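You operate a simulated robot arm through the tools that you are given. There is no shell and no other tool. Be economical: measure what you need, move in short steps, check, and stop when the job is done.

The job below is to be done with a simulated robot arm. You get a single attempt, and the scene is never put back.

## Task
Wind the small reel over on to the empty core from the peg stand.
Fine: the core goes on the orange spindle and stays there, the black arm swung over to it; green knob back at FREE; the core that ran empty goes on the peg stand.

Only the result counts: the job must be done as asked and must still hold three seconds after the hand-in. Knocking over, shifting, dropping, spilling or breaking anything else fails it.

## Robot
A 7-joint arm with a two-finger parallel gripper, fixed in place. Base frame: the origin is at the foot of the arm, x ahead of it, y to its left, z up; the work surface is at about z = 5. Units: mm, degrees, N and s.
With the tool pointing down near the work surface it reaches from about 220 to 580 mm from the base axis. Its first joint turns from -66.0 to 66.0 degrees. Payload 2.5 kg.
The TCP is the grasp point between the finger pads, 23 mm short of the fingertips. In the tool frame z runs along the fingers and y along their closing line. The gripper opens to 94 mm. The fingers are 38 mm wide and 10 mm thick; the gripper's body (54 by 96 mm) begins 39 mm behind the TCP.
Orientation is that of the tool frame in the base frame, as [roll, pitch, yaw] about the fixed x, y, z axes, in that order (R = Rz(yaw) Ry(pitch) Rx(roll)). With the fingers straight down and closing along the base's y, the tool's x points along the base's -x, its y along +y and its z along -z.

## Interface
- The arm moves only by the tool move_arm. Its argument "rows" is a list that holds one entry, the list of rows, each a list of 6 numbers: the shift along the tool's x, y, z in mm, then the turn, a rotation vector about the tool's x, y, z in rad. In form: [[[tx, ty, tz, rx, ry, rz], ...]]. A call has 1 to 20 rows; each row shifts and turns the commanded pose from where the row before left it, along the tool's axes as they then stand. "fingers" is the gripper command, from -1 (shut) to 1 (fully open), values between in proportion, set as the call begins (left out, the last holds). Each row takes 0.2 s and may step no farther than 50 mm and 8.6 degrees from the row before; otherwise, or with a gripper value out of range, the whole call is refused. Where a pose cannot be reached the arm comes as near as it can. A force on the tool above 70 N (or 10 N above the force at the start of the call, whichever is more), or a blocked arm, ends the call early, and 0.2 s more pass. The fingers move at their own pace (about 108 mm/s each) and stop on an object; they squeeze with about 36 N. The grip force told is the motor's: it shows also when the fingers shut on nothing. Time passes only in rows, and 0.2 s behind the last, so rows that do not move let the fingers close. The reply holds the time, the measured pose of the TCP, the force on the tool along the base axes, the opening and the grip force, in the units named above and with some noise, with the torque about the TCP (base axes, N m) and any sound that the robot's microphone picked up, and new pictures: "views" is both (left out), scene, wrist or none.
- Cameras (640 x 400 px; columns grow to the right, rows downward): "scene" is fixed at [76.5, -396.3, 553.2]; the picture's right is [0.99, -0.11, 0.00], its down [-0.06, -0.53, -0.84] and it looks along [0.10, 0.84, -0.54] (base axes); focal length 326 px, centre (320, 200). "wrist" rides on the gripper at [86, 16, -75] in the tool frame; the picture's right is [-0.18, 0.98, 0.00], its down [-0.58, -0.11, -0.81] and it looks along [-0.79, -0.15, 0.59] (tool axes); focal length 243 px, centre (320, 200). There is no depth. A picture from a camera that has moved, and an enlarged one, comes with that camera's place and axes in the base frame and with its lens. The place of the scene camera against the robot may be out by one fixed shift of up to 12 mm in any direction.
- enlarge(camera, box): a new picture of the part [left, top, right, bottom] of that camera's present view, enlarged. It takes no simulated time.
- close_job(): hands the job in; it is judged then, once.

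Work in short steps. Places have to be worked out from the pictures, the camera data and where the tool is seen: move nearer, look again, correct. Check each grasp and each placing, and mend what went wrong. You have 120 turns and 200 pictures in all, those below and enlarged ones among them. Open the gripper and draw the arm clear of the work before you hand the job in, unless the task says otherwise; then end with one line.

The tools are called after "Call:" as a command line: name --argument value ..., lists and objects as JSON in quotes. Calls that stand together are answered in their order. move_arm: Moves the arm, as the interface text tells. Its arguments: {"type":"object","properties":{"rows":{"type":"array"},"fingers":{"type":"number"},"views":{"type":"string","enum":["both","scene","wrist","none"]}},"required":["rows"]} The other tools are called the same way: enlarge (camera, box) takes an enlarged picture of a part of a camera's view; close_job () hands the job in.

At the start:

```text
time_s: 0.0
eef_pos: [221.2, 225.0, 326.0]
ee_rot: [180.0, -0.1, 180.0]
force: [-1.0, -0.8, -0.2]
wrist_torque: [0.03, 0.0, 0.02]
opening: 94.1
grip_force: 0.1
```

scene: 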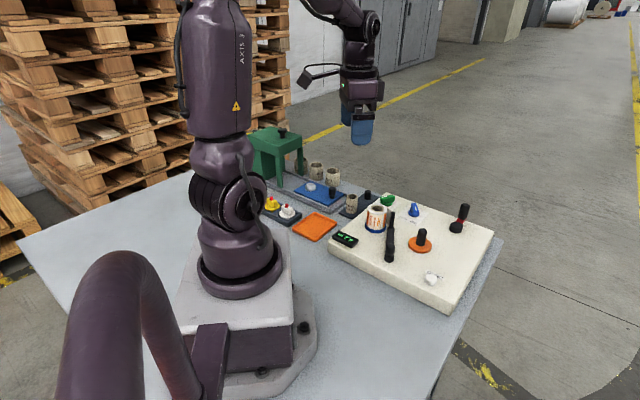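
wrist: 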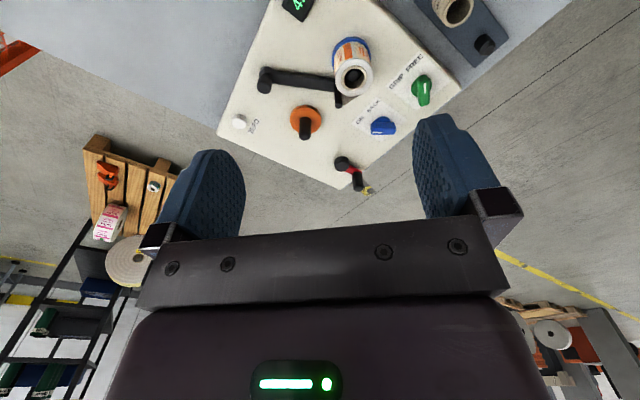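

I start by looking closely at the machine and the surrounding items in both views.

Call:
enlarge --camera "scene" --box '[320, 180, 500, 320]'

Call:
enlarge --camera "scene" --box '[240, 120, 400, 250]'

Call:
enlarge --camera "wrist" --box '[210, 0, 510, 195]'

```text
2.86 times, centred on (410, 250) of scene
camera zoom: at [76.5, -396.3, 553.2], right [0.99, -0.11, 0.0], down [-0.06, -0.53, -0.84], along [0.1, 0.84, -0.54], focal length 930 px, centre (63, 57)
```

zoom: 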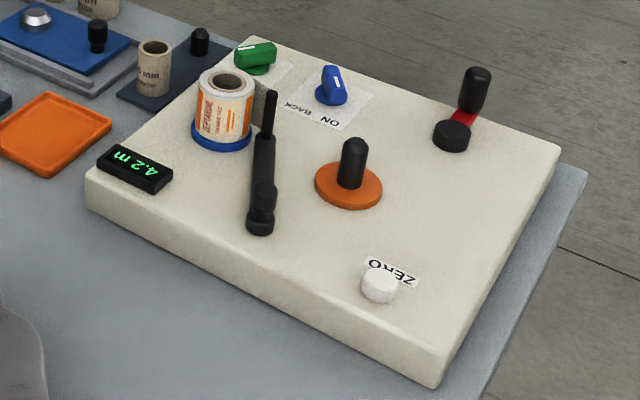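

```text
3.08 times, centred on (320, 185) of scene
camera zoom: at [76.5, -396.3, 553.2], right [0.99, -0.11, 0.0], down [-0.06, -0.53, -0.84], along [0.1, 0.84, -0.54], focal length 1002 px, centre (320, 246)
```

zoom: 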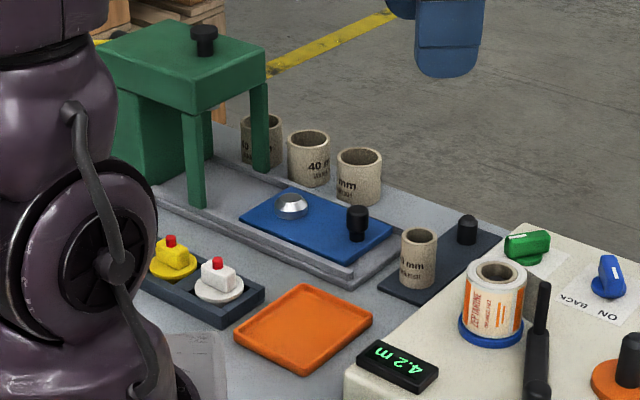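

```text
2.05 times, centred on (360, 98) of wrist
camera zoom: at [135.7, 241.3, 402.8], right [0.18, 0.98, 0.0], down [0.58, -0.11, 0.81], along [0.79, -0.15, -0.59], focal length 498 px, centre (238, 410)
```

zoom: 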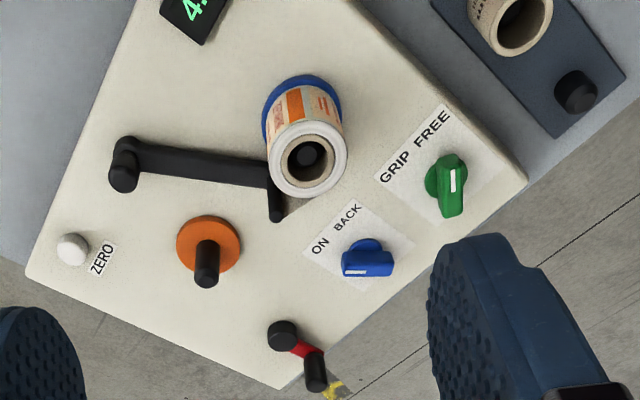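

The orange spindle triangulates to about (382,169), the reel top to about (297,254,97), and the box top is at z≈40. I'll shift and lower the tool for a better view of the peg stand and knobs.

Call:
move_arm --rows '[[[25, 37, 20, 0, 0, 0], [25, 38, 30, 0, 0, 0]]]' --views "wrist"

```text
refused: row 2 steps farther than a row can; nothing moved
```

The second row was too long, so I'm splitting the same move into shorter steps.

Call:
move_arm --rows '[[[17, 25, 20, 0, 0, 0], [17, 25, 20, 0, 0, 0], [16, 25, 20, 0, 0, 0]]]' --views "wrist"

```text
time_s: 0.8
eef_pos: [170.6, 302.6, 267.1]
ee_rot: [-179.9, -0.1, 180.0]
force: [0.3, -0.3, 0.4]
wrist_torque: [0.02, -0.02, 0.03]
opening: 93.8
grip_force: 0.1
camera wrist: at [85.4, 318.5, 342.0], right [0.18, 0.98, 0.0], down [0.58, -0.11, 0.81], along [0.79, -0.15, -0.59], focal length 243 px, centre (320, 200)
```

wrist: 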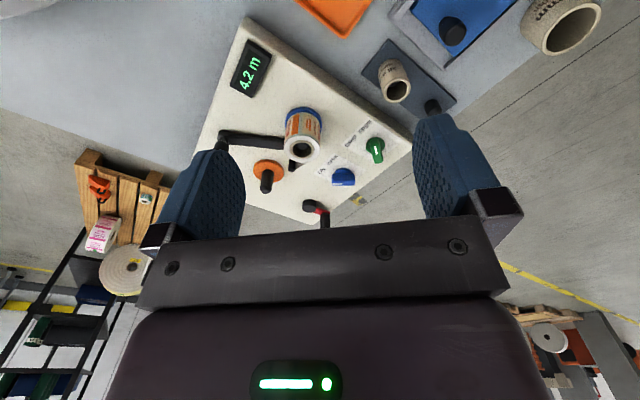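

Call:
enlarge --camera "wrist" --box '[200, 10, 460, 230]'

```text
1.82 times, centred on (330, 120) of wrist
camera zoom: at [85.4, 318.5, 342.0], right [0.18, 0.98, 0.0], down [0.58, -0.11, 0.81], along [0.79, -0.15, -0.59], focal length 441 px, centre (302, 346)
```

zoom: 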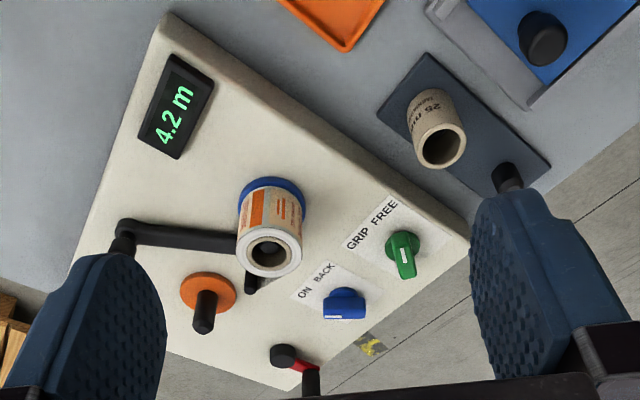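

The core ("25 mm") stands near (260,380) with its top at z≈58. I'll go lower and centre over the machine to study the swing arm, knobs and crank.

Call:
move_arm --rows '[[[-10, -27, 23, 0, 0, 0], [-10, -27, 23, 0, 0, 0], [-10, -26, 21, 0, 0, 0]]]' --views "wrist"

Call:
enlarge --camera "wrist" --box '[220, 0, 440, 140]'

```text
time_s: 1.6
eef_pos: [200.5, 221.6, 200.9]
ee_rot: [-180.0, 0.0, -179.9]
force: [0.3, -0.6, 0.3]
wrist_torque: [-0.01, 0.01, -0.02]
opening: 94.0
grip_force: 0.1
camera wrist: at [115.4, 237.9, 276.3], right [0.18, 0.98, 0.0], down [0.58, -0.11, 0.81], along [0.79, -0.15, -0.59], focal length 243 px, centre (320, 200)
```

wrist: 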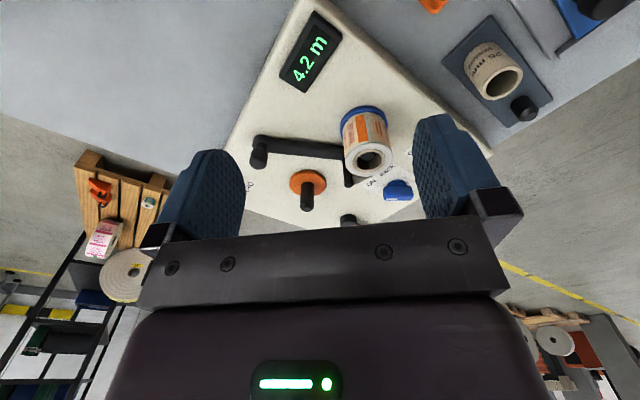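

```text
2.86 times, centred on (330, 70) of wrist
camera zoom: at [115.4, 237.9, 276.3], right [0.18, 0.98, 0.0], down [0.58, -0.11, 0.81], along [0.79, -0.15, -0.59], focal length 693 px, centre (291, 571)
```

zoom: 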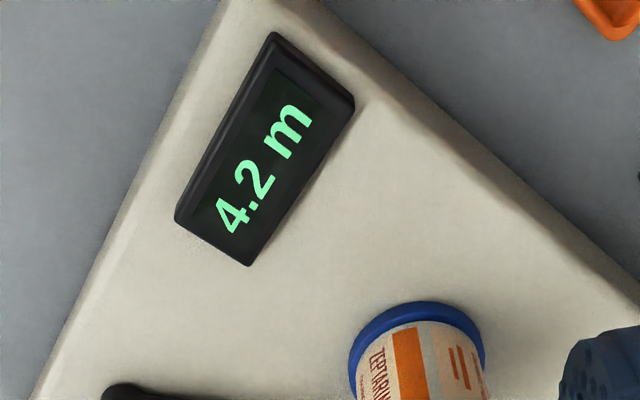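

Call:
enlarge --camera "wrist" --box '[230, 90, 430, 230]'

Call:
enlarge --camera "wrist" --box '[430, 10, 570, 130]'

```text
2.86 times, centred on (330, 160) of wrist
camera zoom: at [115.4, 237.9, 276.3], right [0.18, 0.98, 0.0], down [0.58, -0.11, 0.81], along [0.79, -0.15, -0.59], focal length 693 px, centre (291, 314)
```

zoom: 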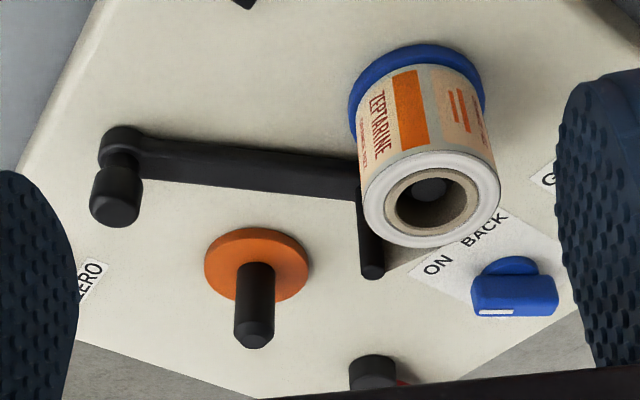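

```text
3.33 times, centred on (500, 70) of wrist
camera zoom: at [115.4, 237.9, 276.3], right [0.18, 0.98, 0.0], down [0.58, -0.11, 0.81], along [0.79, -0.15, -0.59], focal length 809 px, centre (-280, 633)
```

zoom: 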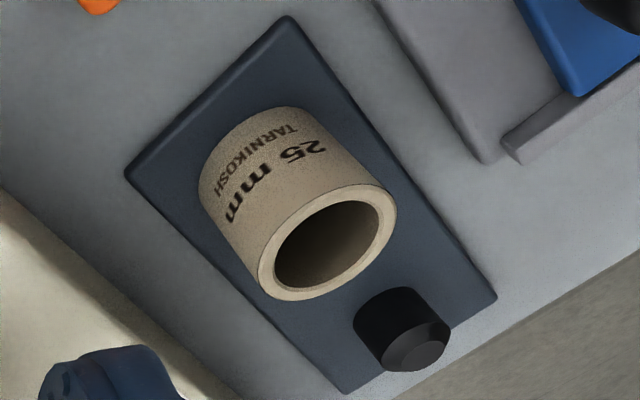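

The arm's pivot cylinder is near (296,137) and its rod near (328,231). Next I'll move forward for a close view of the knobs and crank.

Call:
move_arm --rows '[[[-43, 14, 0, 0, 0, 0], [-43, 13, 0, 0, 0, 0], [-43, 13, 0, 0, 0, 0]]]' --views "wrist"

Call:
enlarge --camera "wrist" --box '[230, 20, 450, 220]'

```text
time_s: 2.4
eef_pos: [328.4, 259.9, 198.7]
ee_rot: [-180.0, 0.0, -180.0]
force: [-0.8, 0.1, 0.2]
wrist_torque: [0.01, 0.04, -0.01]
opening: 94.2
grip_force: 0.0
camera wrist: at [242.2, 276.3, 274.3], right [0.18, 0.98, 0.0], down [0.58, -0.11, 0.81], along [0.79, -0.15, -0.59], focal length 243 px, centre (320, 200)
```

wrist: 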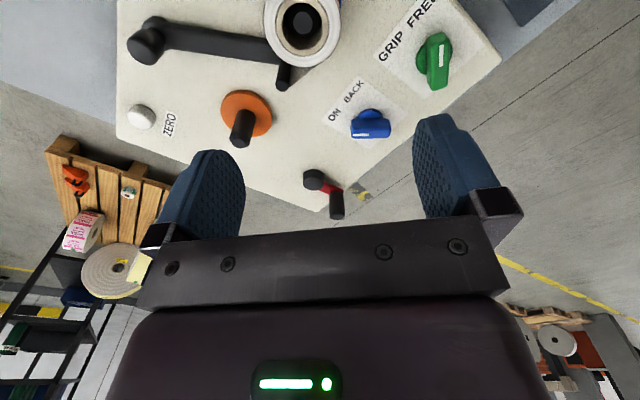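

```text
2.00 times, centred on (340, 120) of wrist
camera zoom: at [242.2, 276.3, 274.3], right [0.18, 0.98, 0.0], down [0.58, -0.11, 0.81], along [0.79, -0.15, -0.59], focal length 485 px, centre (280, 360)
```

zoom: 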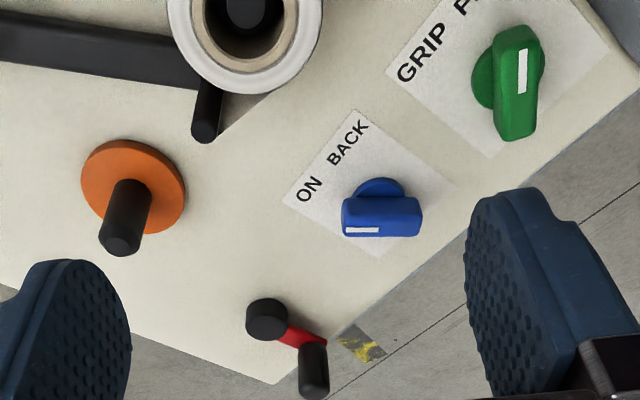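

Green points at FREE (-x) and GRIP lies along -y. Blue already points at ON. The crank hub is near (483,223) with its handle near (515,249), top at z≈95. I'll move over the core now, turning the tool 45° so the fingers close parallel to the box edge.

Call:
move_arm --rows '[[[22, 41, 0, 0, 0, 0], [22, 41, 0, 0, 0, 0], [22, 40, 0, 0, 0, 0], [0, 0, 0, 0, 0, 0.131], [0, 0, 0, 0, 0, 0.131], [0, 0, 0, 0, 0, 0.131], [0, 0, 0, 0, 0, 0.131], [0, 0, 0, 0, 0, 0.131], [0, 0, 0, 0, 0, 0.13], [0, 0, 40, 0, 0, 0]]]' --fingers 0.35 --views "both"

Call:
enlarge --camera "wrist" --box '[220, 0, 440, 140]'

```text
time_s: 4.6
eef_pos: [266.1, 381.8, 159.1]
ee_rot: [-180.0, 0.1, 135.1]
force: [-0.6, 0.2, 0.6]
wrist_torque: [-0.03, -0.01, 0.02]
opening: 63.4
grip_force: 0.1
camera wrist: at [216.5, 454.6, 235.2], right [0.83, 0.56, 0.0], down [0.33, -0.49, 0.81], along [0.45, -0.67, -0.59], focal length 243 px, centre (320, 200)
```

scene: 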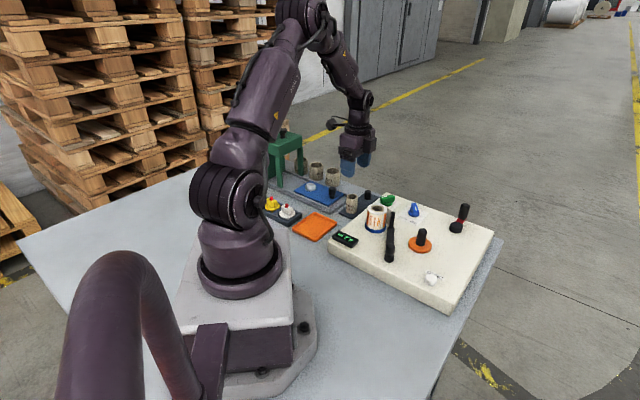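
wrist: 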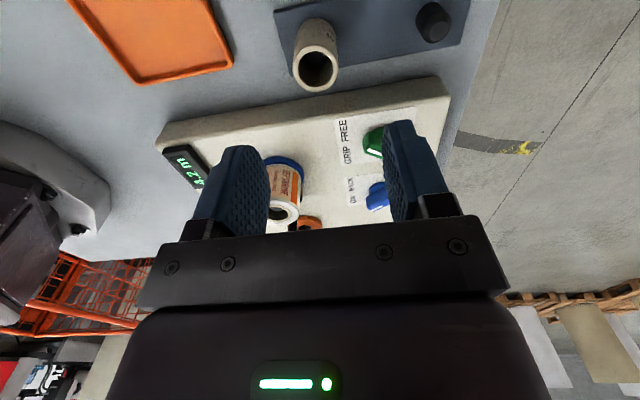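

```text
2.86 times, centred on (330, 70) of wrist
camera zoom: at [216.5, 454.6, 235.2], right [0.83, 0.56, 0.0], down [0.33, -0.49, 0.81], along [0.45, -0.67, -0.59], focal length 693 px, centre (291, 571)
```

zoom: 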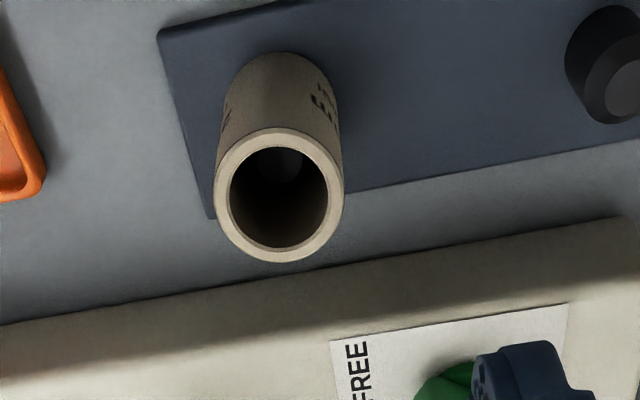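

The core's top centre is now at about (261.2,384.0,57), with the peg visible inside it. I'll centre over it and descend to TCP z≈44.

Call:
move_arm --rows '[[[5.0, -1.9, 0, 0, 0, 0], [0, 0, 40, 0, 0, 0], [0, 0, 40, 0, 0, 0], [0, 0, 20, 0, 0, 0], [0, 0, 15, 0, 0, 0]]]' --views "both"

```text
time_s: 5.8
eef_pos: [259.4, 383.6, 45.8]
ee_rot: [-179.9, 0.0, 135.0]
force: [0.7, -0.6, 0.5]
wrist_torque: [0.02, 0.01, 0.0]
opening: 63.6
grip_force: 0.0
camera wrist: at [211.0, 456.2, 120.8], right [0.83, 0.56, 0.0], down [0.33, -0.49, 0.81], along [0.46, -0.67, -0.59], focal length 243 px, centre (320, 200)
```

scene: 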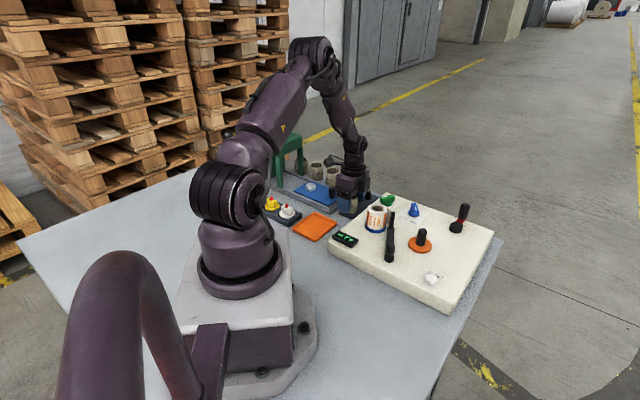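
wrist: 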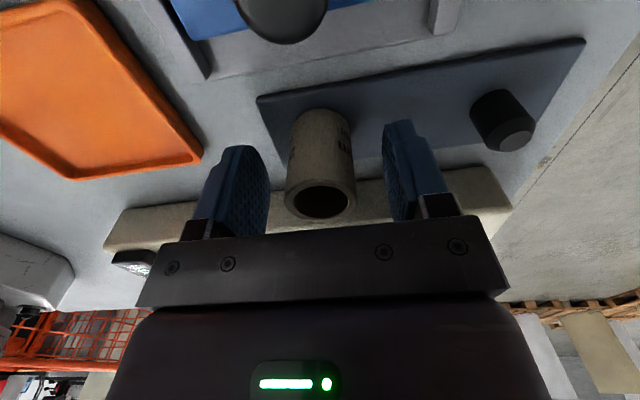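

The core sits between the fingers, so I close on it.

Call:
move_arm --rows '[[[0, 0, 0, 0, 0, 0], [0, 0, 0, 0, 0, 0], [0, 0, 0, 0, 0, 0]]]' --fingers -1 --views "wrist"

```text
time_s: 6.6
eef_pos: [259.7, 383.8, 45.3]
ee_rot: [180.0, -0.1, 135.0]
force: [-0.2, -1.1, -0.2]
wrist_torque: [0.0, 0.0, -0.03]
opening: 31.0
grip_force: 36.7
camera wrist: at [210.8, 456.1, 120.9], right [0.82, 0.57, 0.0], down [0.33, -0.49, 0.81], along [0.46, -0.67, -0.59], focal length 243 px, centre (320, 200)
```

wrist: 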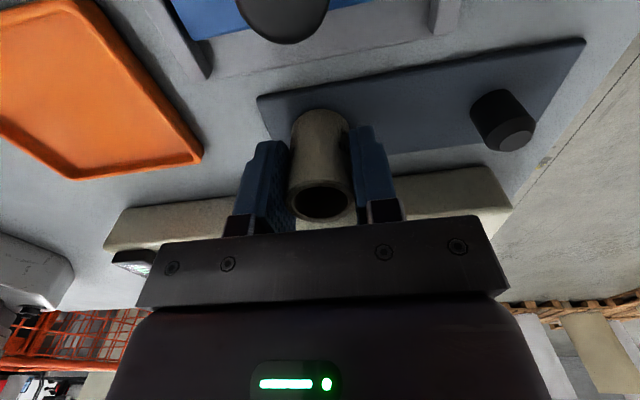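

The core is gripped at 31 mm. I'll lift it, turn back to the original yaw and carry it over the orange spindle at about (381,171.5), staying high.

Call:
move_arm --rows '[[[0, 0, -40, 0, 0, 0], [0, 0, -40, 0, 0, 0], [0, 0, -35, 0, 0, 0], [0, 0, 0, 0, 0, -0.131], [0, 0, 0, 0, 0, -0.131], [0, 0, 0, 0, 0, -0.131], [0, 0, 0, 0, 0, -0.131], [0, 0, 0, 0, 0, -0.131], [0, 0, 0, 0, 0, -0.13], [-20, -35, 0, 0, 0, 0], [-20, -35, 0, 0, 0, 0], [-20, -35, 0, 0, 0, 0]]]' --views "both"

Call:
enlarge --camera "wrist" --box '[200, 0, 440, 240]'

```text
time_s: 9.2
eef_pos: [319.8, 280.1, 158.7]
ee_rot: [180.0, 0.0, -179.9]
force: [-1.4, -0.1, 0.4]
wrist_torque: [-0.02, -0.02, -0.04]
opening: 30.8
grip_force: 36.1
camera wrist: at [233.8, 296.7, 234.0], right [0.18, 0.98, 0.0], down [0.58, -0.11, 0.81], along [0.79, -0.15, -0.59], focal length 243 px, centre (320, 200)
```

scene: 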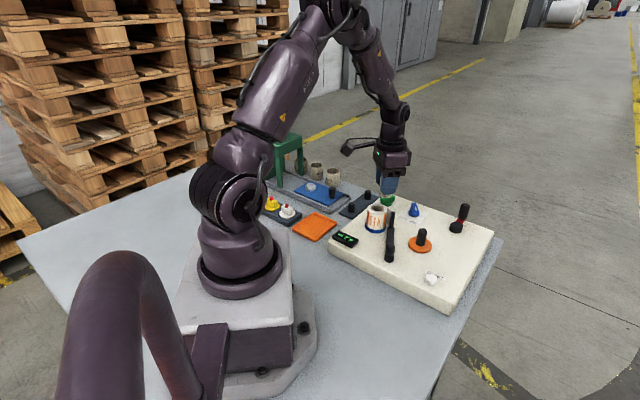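
wrist: 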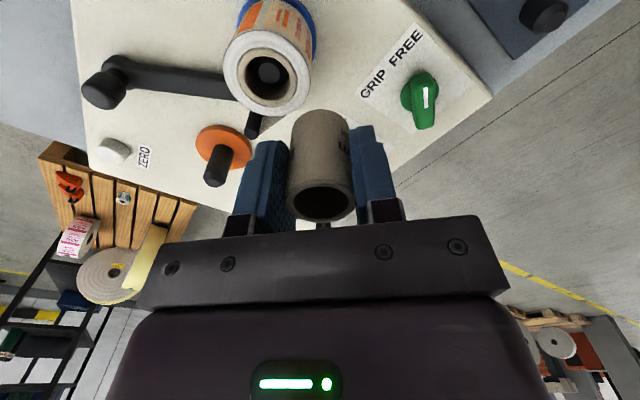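

```text
1.67 times, centred on (320, 120) of wrist
camera zoom: at [233.8, 296.7, 234.0], right [0.18, 0.98, 0.0], down [0.58, -0.11, 0.81], along [0.79, -0.15, -0.59], focal length 404 px, centre (320, 333)
```

zoom: 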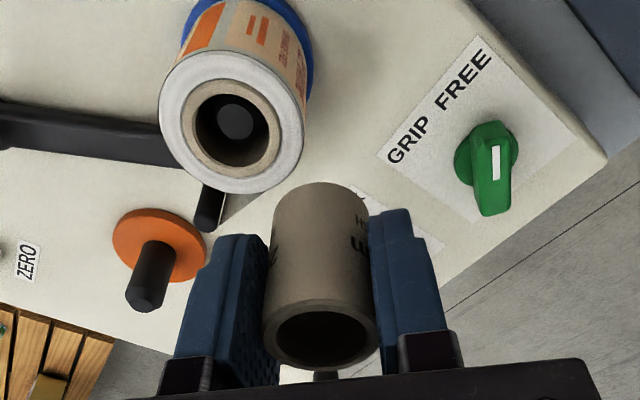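

Fresh fix puts the spindle at about (381,171). I'll carry the core above it and come down to just over the tip.

Call:
move_arm --rows '[[[-20.4, -36.4, 0, 0, 0, 0], [-20.4, -36.4, 0, 0, 0, 0], [-20.4, -36.4, 0, 0, 0, 0], [0, 0, 24, 0, 0, 0], [0, 0, 0, 0, 0, 0]]]' --views "both"

Call:
enlarge --camera "wrist" --box '[220, 60, 420, 230]'

Call:
enlarge --camera "scene" --box '[370, 170, 470, 260]'

```text
time_s: 10.4
eef_pos: [381.6, 169.5, 136.8]
ee_rot: [179.9, 0.0, -179.9]
force: [-0.3, 0.0, 0.4]
wrist_torque: [0.02, 0.01, 0.02]
opening: 30.8
grip_force: 36.2
camera wrist: at [295.2, 185.2, 211.9], right [0.18, 0.98, 0.0], down [0.58, -0.11, 0.81], along [0.79, -0.15, -0.59], focal length 243 px, centre (320, 200)
```

scene: 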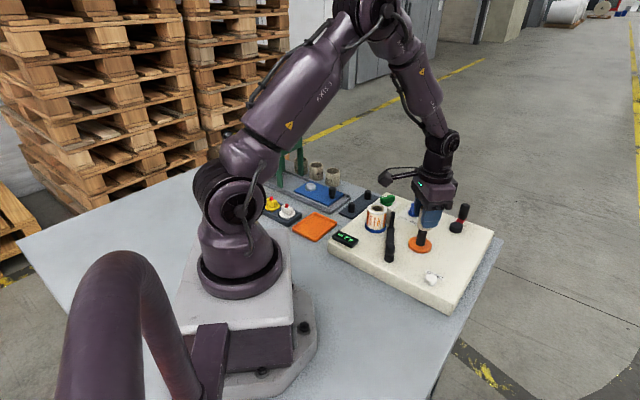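
wrist: 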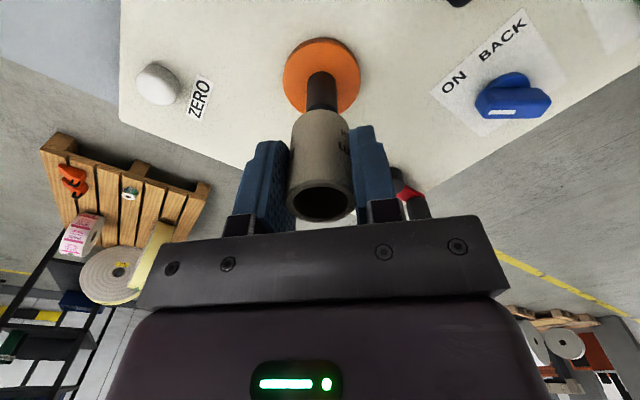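

```text
2.35 times, centred on (320, 145) of wrist
camera zoom: at [295.2, 185.2, 211.9], right [0.18, 0.98, 0.0], down [0.58, -0.11, 0.81], along [0.79, -0.15, -0.59], focal length 571 px, centre (320, 329)
```

zoom: 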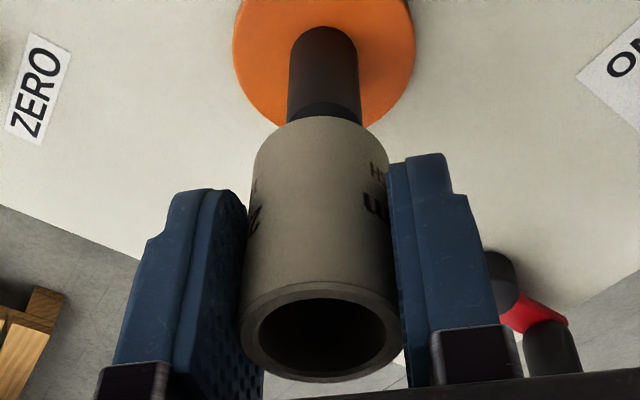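

```text
4.44 times, centred on (420, 215) of scene
camera zoom: at [76.5, -396.3, 553.2], right [0.99, -0.11, 0.0], down [-0.06, -0.53, -0.84], along [0.1, 0.84, -0.54], focal length 1447 px, centre (-124, 133)
```

zoom: 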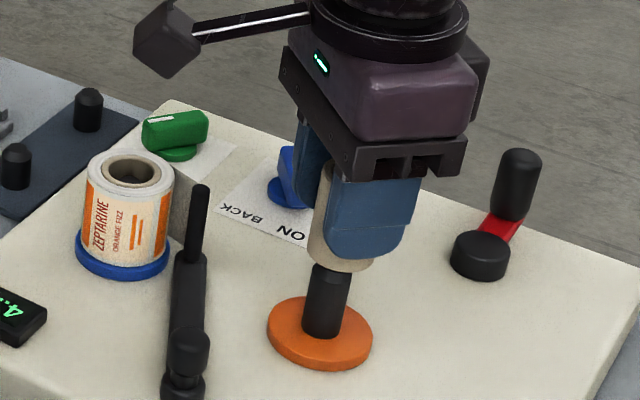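

The core is aligned over the spindle to about 1 mm. I'll nudge it +0.8 mm in y and lower gently, watching the force.

Call:
move_arm --rows '[[[0.5, 0.8, 6, 0, 0, 0], [0, 0, 8, 0, 0, 0], [0, 0, 8, 0, 0, 0], [0, 0, 8, 0, 0, 0], [0, 0, 6, 0, 0, 0]]]' --views "wrist"

```text
time_s: 11.6
eef_pos: [380.7, 170.7, 99.3]
ee_rot: [-180.0, 0.1, -180.0]
force: [-0.7, 0.2, -0.6]
wrist_torque: [0.01, 0.0, 0.01]
opening: 31.0
grip_force: 36.0
camera wrist: at [294.6, 187.6, 175.6], right [0.18, 0.98, 0.0], down [0.58, -0.11, 0.81], along [0.79, -0.15, -0.59], focal length 243 px, centre (320, 200)
```

wrist: 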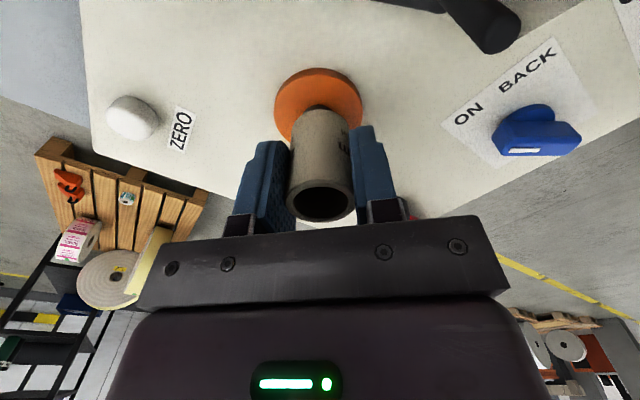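

The core slid over the spindle with no force, so I continue down in small steps until it seats.

Call:
move_arm --rows '[[[0, 0, 6, 0, 0, 0], [0, 0, 5, 0, 0, 0], [0, 0, 4, 0, 0, 0], [0, 0, 2, 0, 0, 0]]]' --views "both"

Call:
enlarge --camera "wrist" --box '[240, 40, 420, 230]'

Call:
enlarge --camera "scene" --box '[370, 170, 470, 260]'

```text
time_s: 12.6
eef_pos: [380.4, 170.6, 86.1]
ee_rot: [180.0, 0.0, 179.9]
force: [-24.6, -9.6, 61.7]
wrist_torque: [-0.36, 0.28, -0.03]
opening: 31.5
grip_force: 36.2
camera wrist: at [294.8, 187.6, 161.6], right [0.18, 0.98, 0.0], down [0.58, -0.11, 0.81], along [0.79, -0.15, -0.59], focal length 243 px, centre (320, 200)
```

scene: 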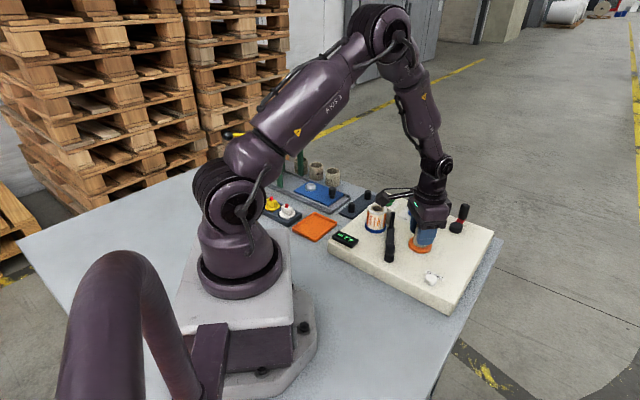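
wrist: 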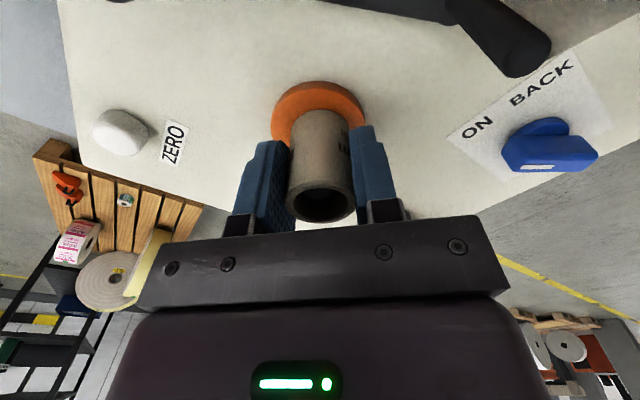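

```text
2.11 times, centred on (330, 135) of wrist
camera zoom: at [294.8, 187.6, 161.6], right [0.18, 0.98, 0.0], down [0.58, -0.11, 0.81], along [0.79, -0.15, -0.59], focal length 511 px, centre (299, 337)
```

zoom: 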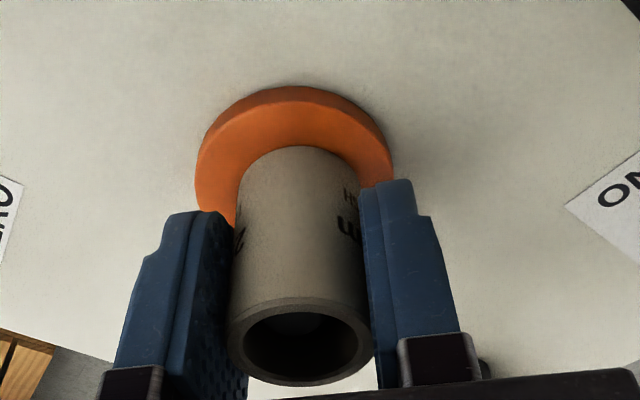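

```text
4.44 times, centred on (420, 215) of scene
camera zoom: at [76.3, -396.5, 553.2], right [0.99, -0.11, 0.0], down [-0.06, -0.53, -0.84], along [0.1, 0.84, -0.54], focal length 1447 px, centre (-124, 133)
```

zoom: 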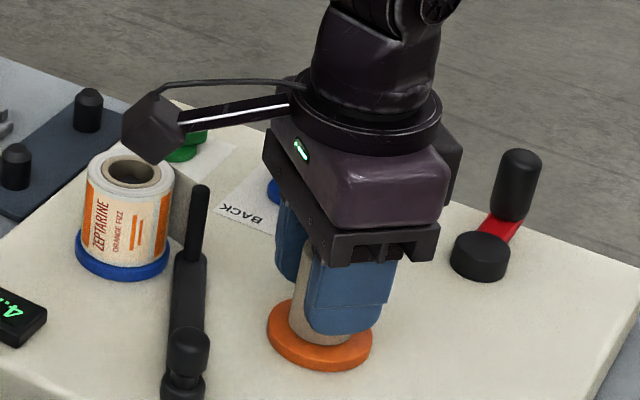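

The core touches the orange flange: 62 N upward at z≈86. I'll release it, let it settle, and rise straight up.

Call:
move_arm --rows '[[[0, 0, -1, 0, 0, 0], [0, 0, 0, 0, 0, 0], [0, 0, 0, 0, 0, 0], [0, 0, -30, 0, 0, 0], [0, 0, -45, 0, 0, 0]]]' --fingers 0.2 --views "both"

Call:
enlarge --camera "scene" --box '[340, 180, 480, 290]'

Call:
enlarge --camera "wrist" --box '[220, 0, 560, 220]'

```text
time_s: 13.8
eef_pos: [380.7, 171.6, 158.1]
ee_rot: [-180.0, 0.0, -180.0]
force: [-0.1, 0.3, -0.2]
wrist_torque: [0.02, -0.03, -0.01]
opening: 56.7
grip_force: 0.1
camera wrist: at [294.7, 188.7, 234.5], right [0.18, 0.98, 0.0], down [0.58, -0.11, 0.81], along [0.79, -0.15, -0.59], focal length 243 px, centre (320, 200)
```

scene: 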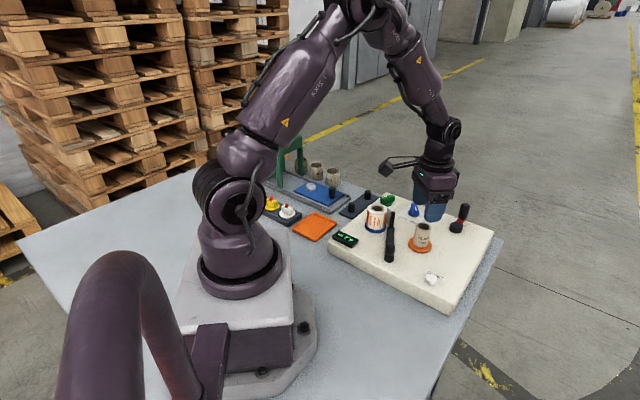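
wrist: 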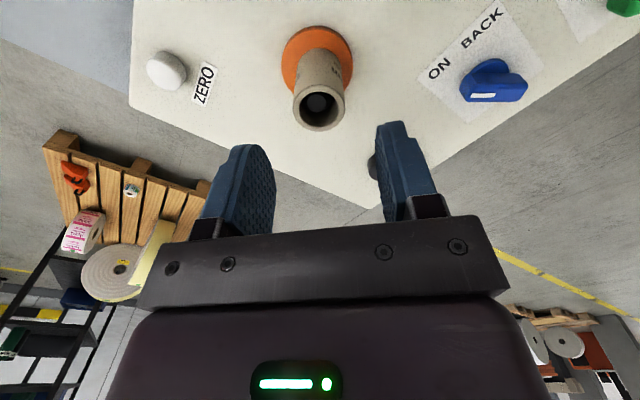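

```text
3.64 times, centred on (410, 235) of scene
camera zoom: at [76.5, -396.3, 553.2], right [0.99, -0.11, 0.0], down [-0.06, -0.53, -0.84], along [0.1, 0.84, -0.54], focal length 1184 px, centre (-7, 73)
```

zoom: 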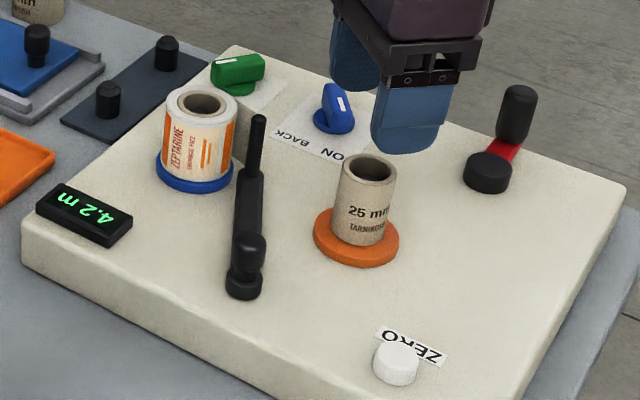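

```text
1.82 times, centred on (390, 110) of wrist
camera zoom: at [294.7, 188.7, 234.5], right [0.18, 0.98, 0.0], down [0.58, -0.11, 0.81], along [0.79, -0.15, -0.59], focal length 441 px, centre (193, 364)
```

zoom: 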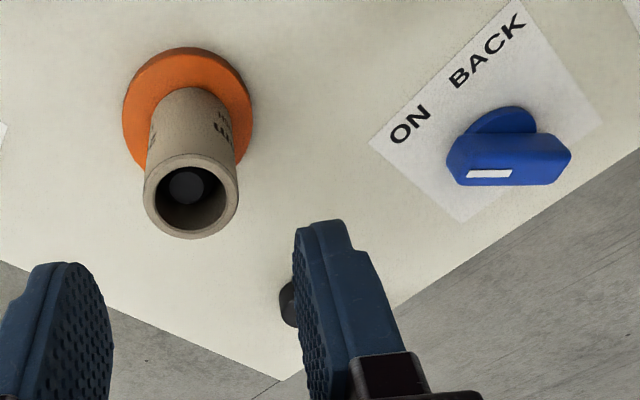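

The core stands on the orange spindle and blue is at ON. Next is the swing arm: I'll close the fingers and move to its free -x side, then look to judge the bar's height.

Call:
move_arm --rows '[[[39, 6, 0, 0, 0, 0], [39, 6, 0, 0, 0, 0], [39, 6, 8, 0, 0, 0], [0, 0, 0, 0, 0, 0]]]' --fingers -1 --views "wrist"

Call:
enlarge --camera "wrist" --box '[180, 50, 460, 225]'

```text
time_s: 14.8
eef_pos: [263.8, 188.6, 149.3]
ee_rot: [-180.0, 0.0, 179.9]
force: [-0.6, 1.0, 0.4]
wrist_torque: [-0.01, -0.02, 0.01]
opening: 0.0
grip_force: 36.1
camera wrist: at [176.9, 205.3, 225.9], right [0.18, 0.98, 0.0], down [0.58, -0.11, 0.81], along [0.79, -0.15, -0.59], focal length 243 px, centre (320, 200)
```

wrist: 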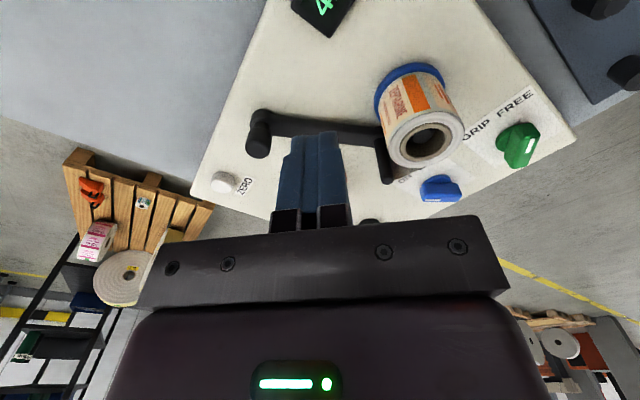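

```text
2.29 times, centred on (320, 138) of wrist
camera zoom: at [176.9, 205.3, 225.9], right [0.18, 0.98, 0.0], down [0.58, -0.11, 0.81], along [0.79, -0.15, -0.59], focal length 555 px, centre (320, 343)
```

zoom: 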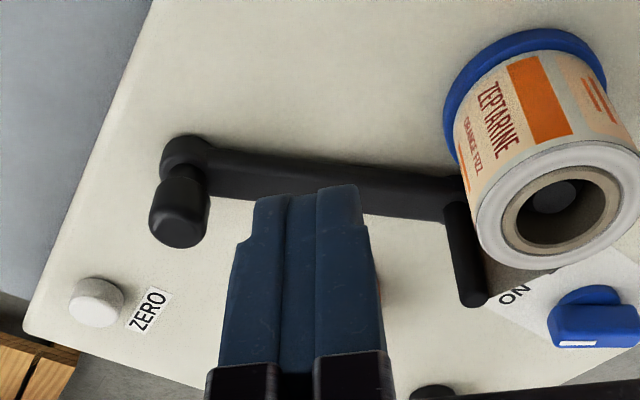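

The bar's top is at about z≈52 and its near face at about x≈303. I'll lower the closed fingers to about z 47 at the tips on the bar's free side.

Call:
move_arm --rows '[[[-6, -2, 30, 0, 0, 0], [0, 0, 25, 0, 0, 0], [0, 0, 15, 0, 0, 0], [0, 0, 9, 0, 0, 0]]]' --views "both"

Call:
enlarge --camera "scene" --box '[340, 180, 480, 290]'

```text
time_s: 15.8
eef_pos: [267.9, 188.2, 71.9]
ee_rot: [-180.0, 0.0, -180.0]
force: [-0.1, 0.0, -0.4]
wrist_torque: [-0.01, -0.02, 0.02]
opening: 0.0
grip_force: 35.9
camera wrist: at [182.5, 204.2, 148.0], right [0.18, 0.98, 0.0], down [0.58, -0.11, 0.81], along [0.79, -0.15, -0.59], focal length 243 px, centre (320, 200)
```

scene: 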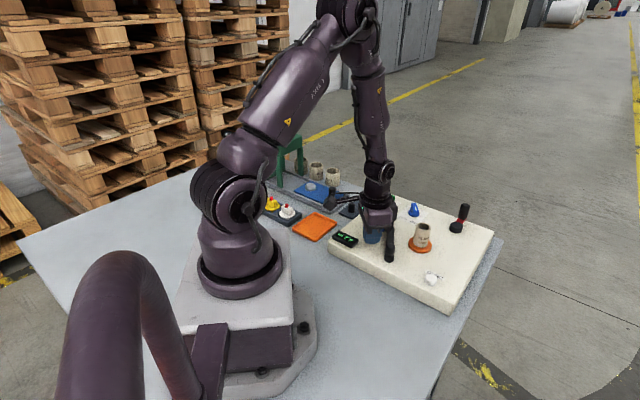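
wrist: 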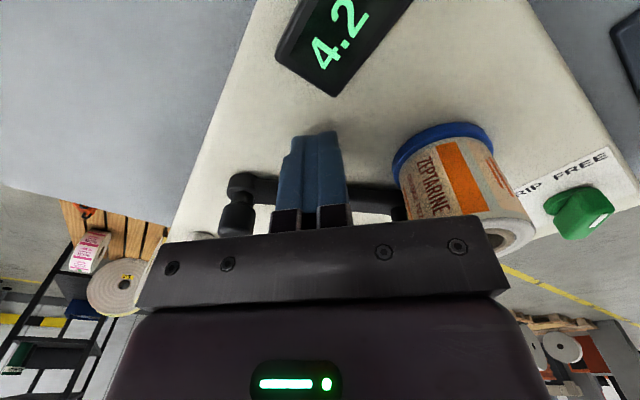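

```text
3.64 times, centred on (410, 235) of scene
camera zoom: at [76.5, -396.3, 553.2], right [0.99, -0.11, 0.0], down [-0.06, -0.53, -0.84], along [0.1, 0.84, -0.54], focal length 1184 px, centre (-7, 73)
```

zoom: 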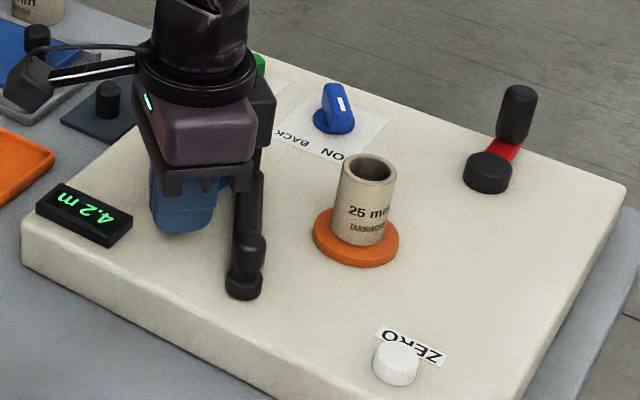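

The fingers are beside the bar. I push +x in small steps.

Call:
move_arm --rows '[[[-8, 0, 2, 0, 0, 0], [-8, 0, 0, 0, 0, 0], [-8, -1, 0, 0, 0, 0], [-6, -1, 0, 0, 0, 0], [-6, -1, 0, 0, 0, 0]]]' --views "both"

Call:
enlarge --camera "scene" --box '[340, 180, 480, 290]'

```text
time_s: 16.7
eef_pos: [285.0, 188.1, 70.6]
ee_rot: [-179.5, -1.5, -179.6]
force: [-4.3, 0.5, 3.6]
wrist_torque: [0.0, 0.03, -0.02]
opening: 0.1
grip_force: 36.1
stopped in row 4: the force on the tool passed its limit at 80 N (the readings are from after the stop); the commanded pose is now the measured one
camera wrist: at [200.5, 204.1, 147.6], right [0.18, 0.98, -0.01], down [0.6, -0.1, 0.79], along [0.78, -0.15, -0.61], focal length 243 px, centre (320, 200)
```

scene: 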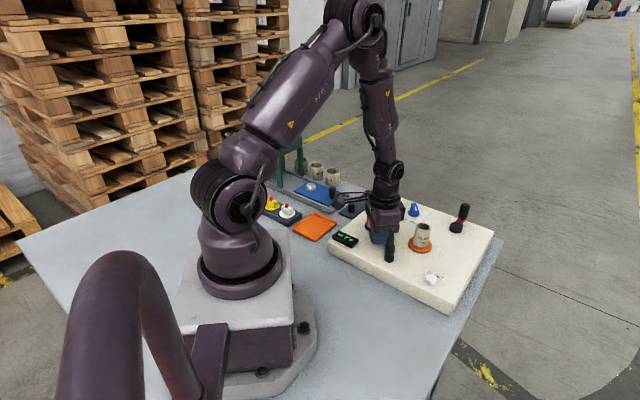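
wrist: 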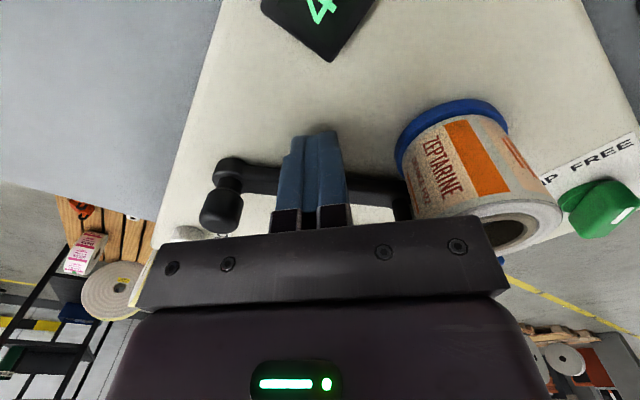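

```text
3.64 times, centred on (410, 235) of scene
camera zoom: at [76.5, -396.3, 553.2], right [0.99, -0.11, 0.0], down [-0.06, -0.53, -0.84], along [0.1, 0.84, -0.54], focal length 1184 px, centre (-7, 73)
```

zoom: 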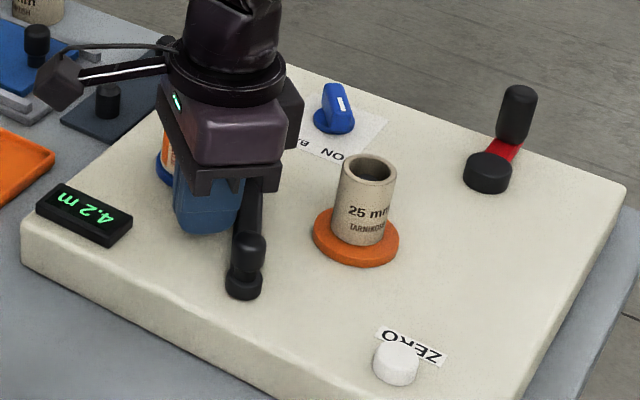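

The push met 80 N at the bar and the bar did not visibly move. I'll back off and lift, then inspect the arm's construction up close.

Call:
move_arm --rows '[[[10, 0, 0, 0, 0, 0], [40, 0, -20, 0, 0, 0], [30, -30, -20, 0, 0, 0], [0, -30, 0, 0, 0, 0]]]' --views "wrist"

Call:
enlarge --camera "scene" --box '[360, 190, 440, 270]'

Call:
enlarge --camera "wrist" --box '[220, 80, 480, 240]'

```text
time_s: 17.7
eef_pos: [204.9, 126.0, 112.8]
ee_rot: [-179.6, -1.5, -179.6]
force: [1.6, 0.5, -0.8]
wrist_torque: [0.02, -0.02, 0.0]
opening: 0.0
grip_force: 35.8
camera wrist: at [121.1, 142.5, 191.2], right [0.18, 0.98, -0.01], down [0.6, -0.1, 0.79], along [0.78, -0.15, -0.61], focal length 243 px, centre (320, 200)
```

wrist: 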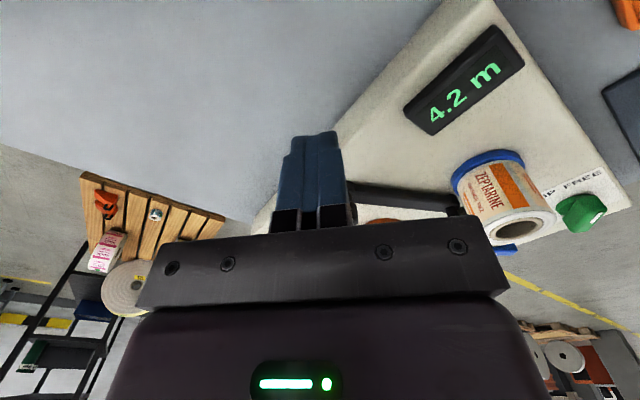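

```text
5.00 times, centred on (400, 230) of scene
camera zoom: at [76.5, -396.3, 553.2], right [0.99, -0.11, 0.0], down [-0.06, -0.53, -0.84], along [0.1, 0.84, -0.54], focal length 1628 px, centre (-80, 50)
```

zoom: 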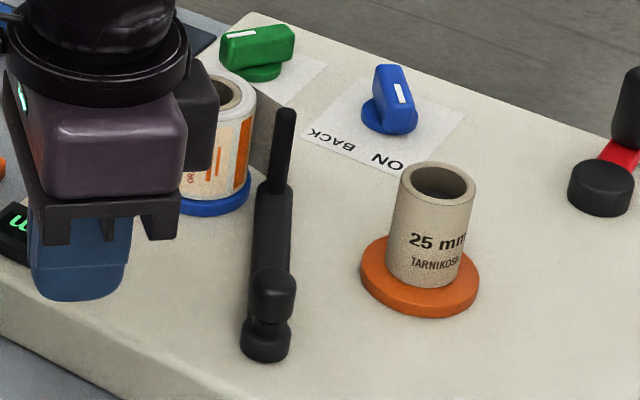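

```text
2.46 times, centred on (350, 160) of wrist
camera zoom: at [121.1, 142.5, 191.2], right [0.18, 0.98, -0.01], down [0.6, -0.1, 0.79], along [0.78, -0.15, -0.61], focal length 597 px, centre (246, 298)
```

zoom: 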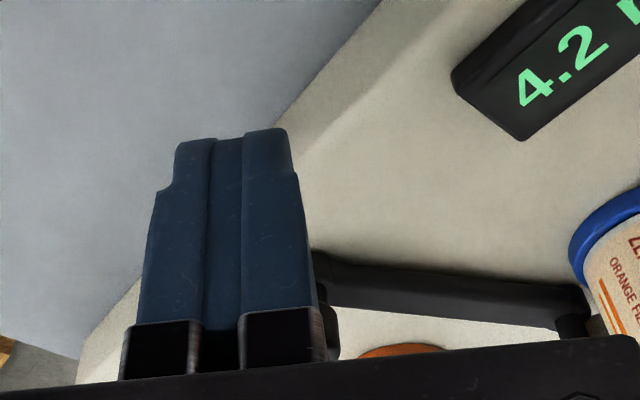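

The arm did not move from its place, and the stop came right at contact, so it may have been an impact spike. I'll square the tool, return nearer the rod end for more leverage, and push very slowly.

Call:
move_arm --rows '[[[0, 0, 0, -0.007, -0.026, 0], [-35, 38, 0, 0, 0, 0], [-33, 36, 0, 0, 0, 0], [0, 0, 25, 0, 0, 0], [0, 0, 16, 0, 0, 0], [0, 0, 0, 0, 0, 0]]]' --views "wrist"

```text
refused: row 2 steps farther than a row can; nothing moved
```

One row was over 50 mm, so I'm splitting it.

Call:
move_arm --rows '[[[0, 0, 0, -0.007, -0.026, 0], [-23, 25, 0, 0, 0, 0], [-23, 25, 0, 0, 0, 0], [-22, 24, 0, 0, 0, 0], [0, 0, 25, 0, 0, 0], [0, 0, 15, 0, 0, 0], [0, 0, 0, 0, 0, 0]]]' --views "wrist"

```text
time_s: 19.3
eef_pos: [272.6, 202.7, 69.3]
ee_rot: [180.0, 0.1, -179.5]
force: [-0.1, -0.9, 0.3]
wrist_torque: [0.0, -0.02, 0.02]
opening: 0.0
grip_force: 36.0
camera wrist: at [187.3, 217.9, 146.4], right [0.18, 0.98, 0.0], down [0.58, -0.1, 0.81], along [0.79, -0.14, -0.59], focal length 243 px, centre (320, 200)
```

wrist: 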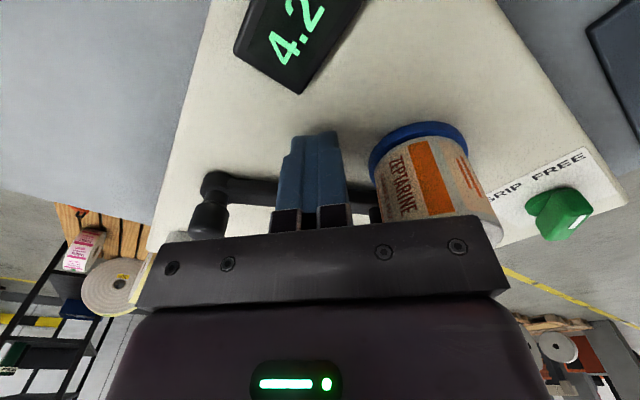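

No contact yet. I push +x at about 3 mm per row.

Call:
move_arm --rows '[[[-3, 0, 0, 0, 0, 0], [-3, 0, 0, 0, 0, 0], [-3, 0, 0, 0, 0, 0], [-2, 0, 0, 0, 0, 0], [-2, 0, 0, 0, 0, 0], [-2, 0, 0, 0, 0, 0], [-2, 0, 0, 0, 0, 0], [-2, 0, 0, 0, 0, 0], [-2, 0, 0, 0, 0, 0]]]' --views "wrist"

```text
time_s: 21.3
eef_pos: [294.8, 205.1, 71.0]
ee_rot: [179.7, 0.1, -179.2]
force: [-7.6, 22.6, -17.9]
wrist_torque: [0.56, 0.48, 0.36]
opening: 0.0
grip_force: 35.7
camera wrist: at [208.2, 220.1, 147.4], right [0.17, 0.99, 0.01], down [0.58, -0.1, 0.81], along [0.8, -0.13, -0.59], focal length 243 px, centre (320, 200)
```

wrist: 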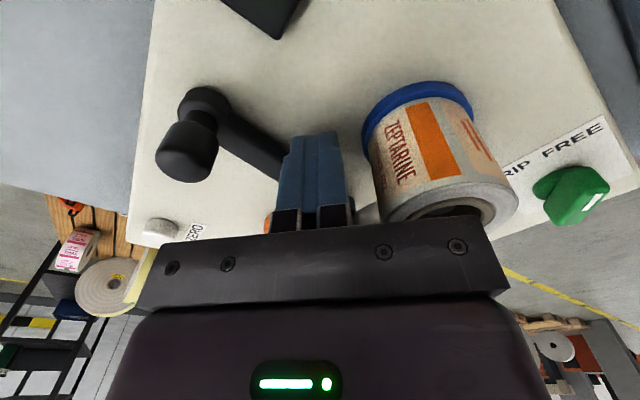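

The arm is turning now. I check how far it has gone.

Call:
enlarge --camera "scene" --box '[340, 180, 480, 290]'

Call:
enlarge --camera "wrist" --box '[140, 60, 380, 240]'

```text
3.64 times, centred on (410, 235) of scene
camera zoom: at [76.6, -396.3, 553.3], right [0.99, -0.11, 0.0], down [-0.06, -0.53, -0.84], along [0.1, 0.84, -0.54], focal length 1184 px, centre (-7, 73)
```

zoom: 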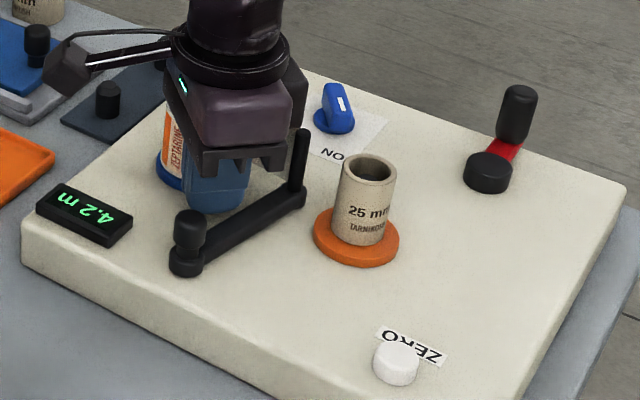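

```text
2.22 times, centred on (260, 150) of wrist
camera zoom: at [208.2, 220.1, 147.4], right [0.17, 0.99, 0.01], down [0.58, -0.1, 0.81], along [0.8, -0.13, -0.59], focal length 539 px, centre (453, 311)
```

zoom: 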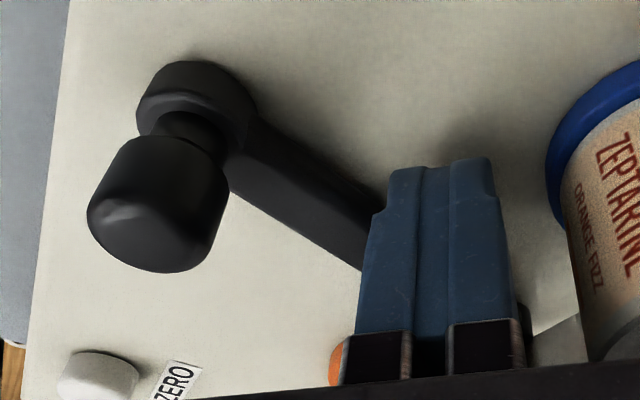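

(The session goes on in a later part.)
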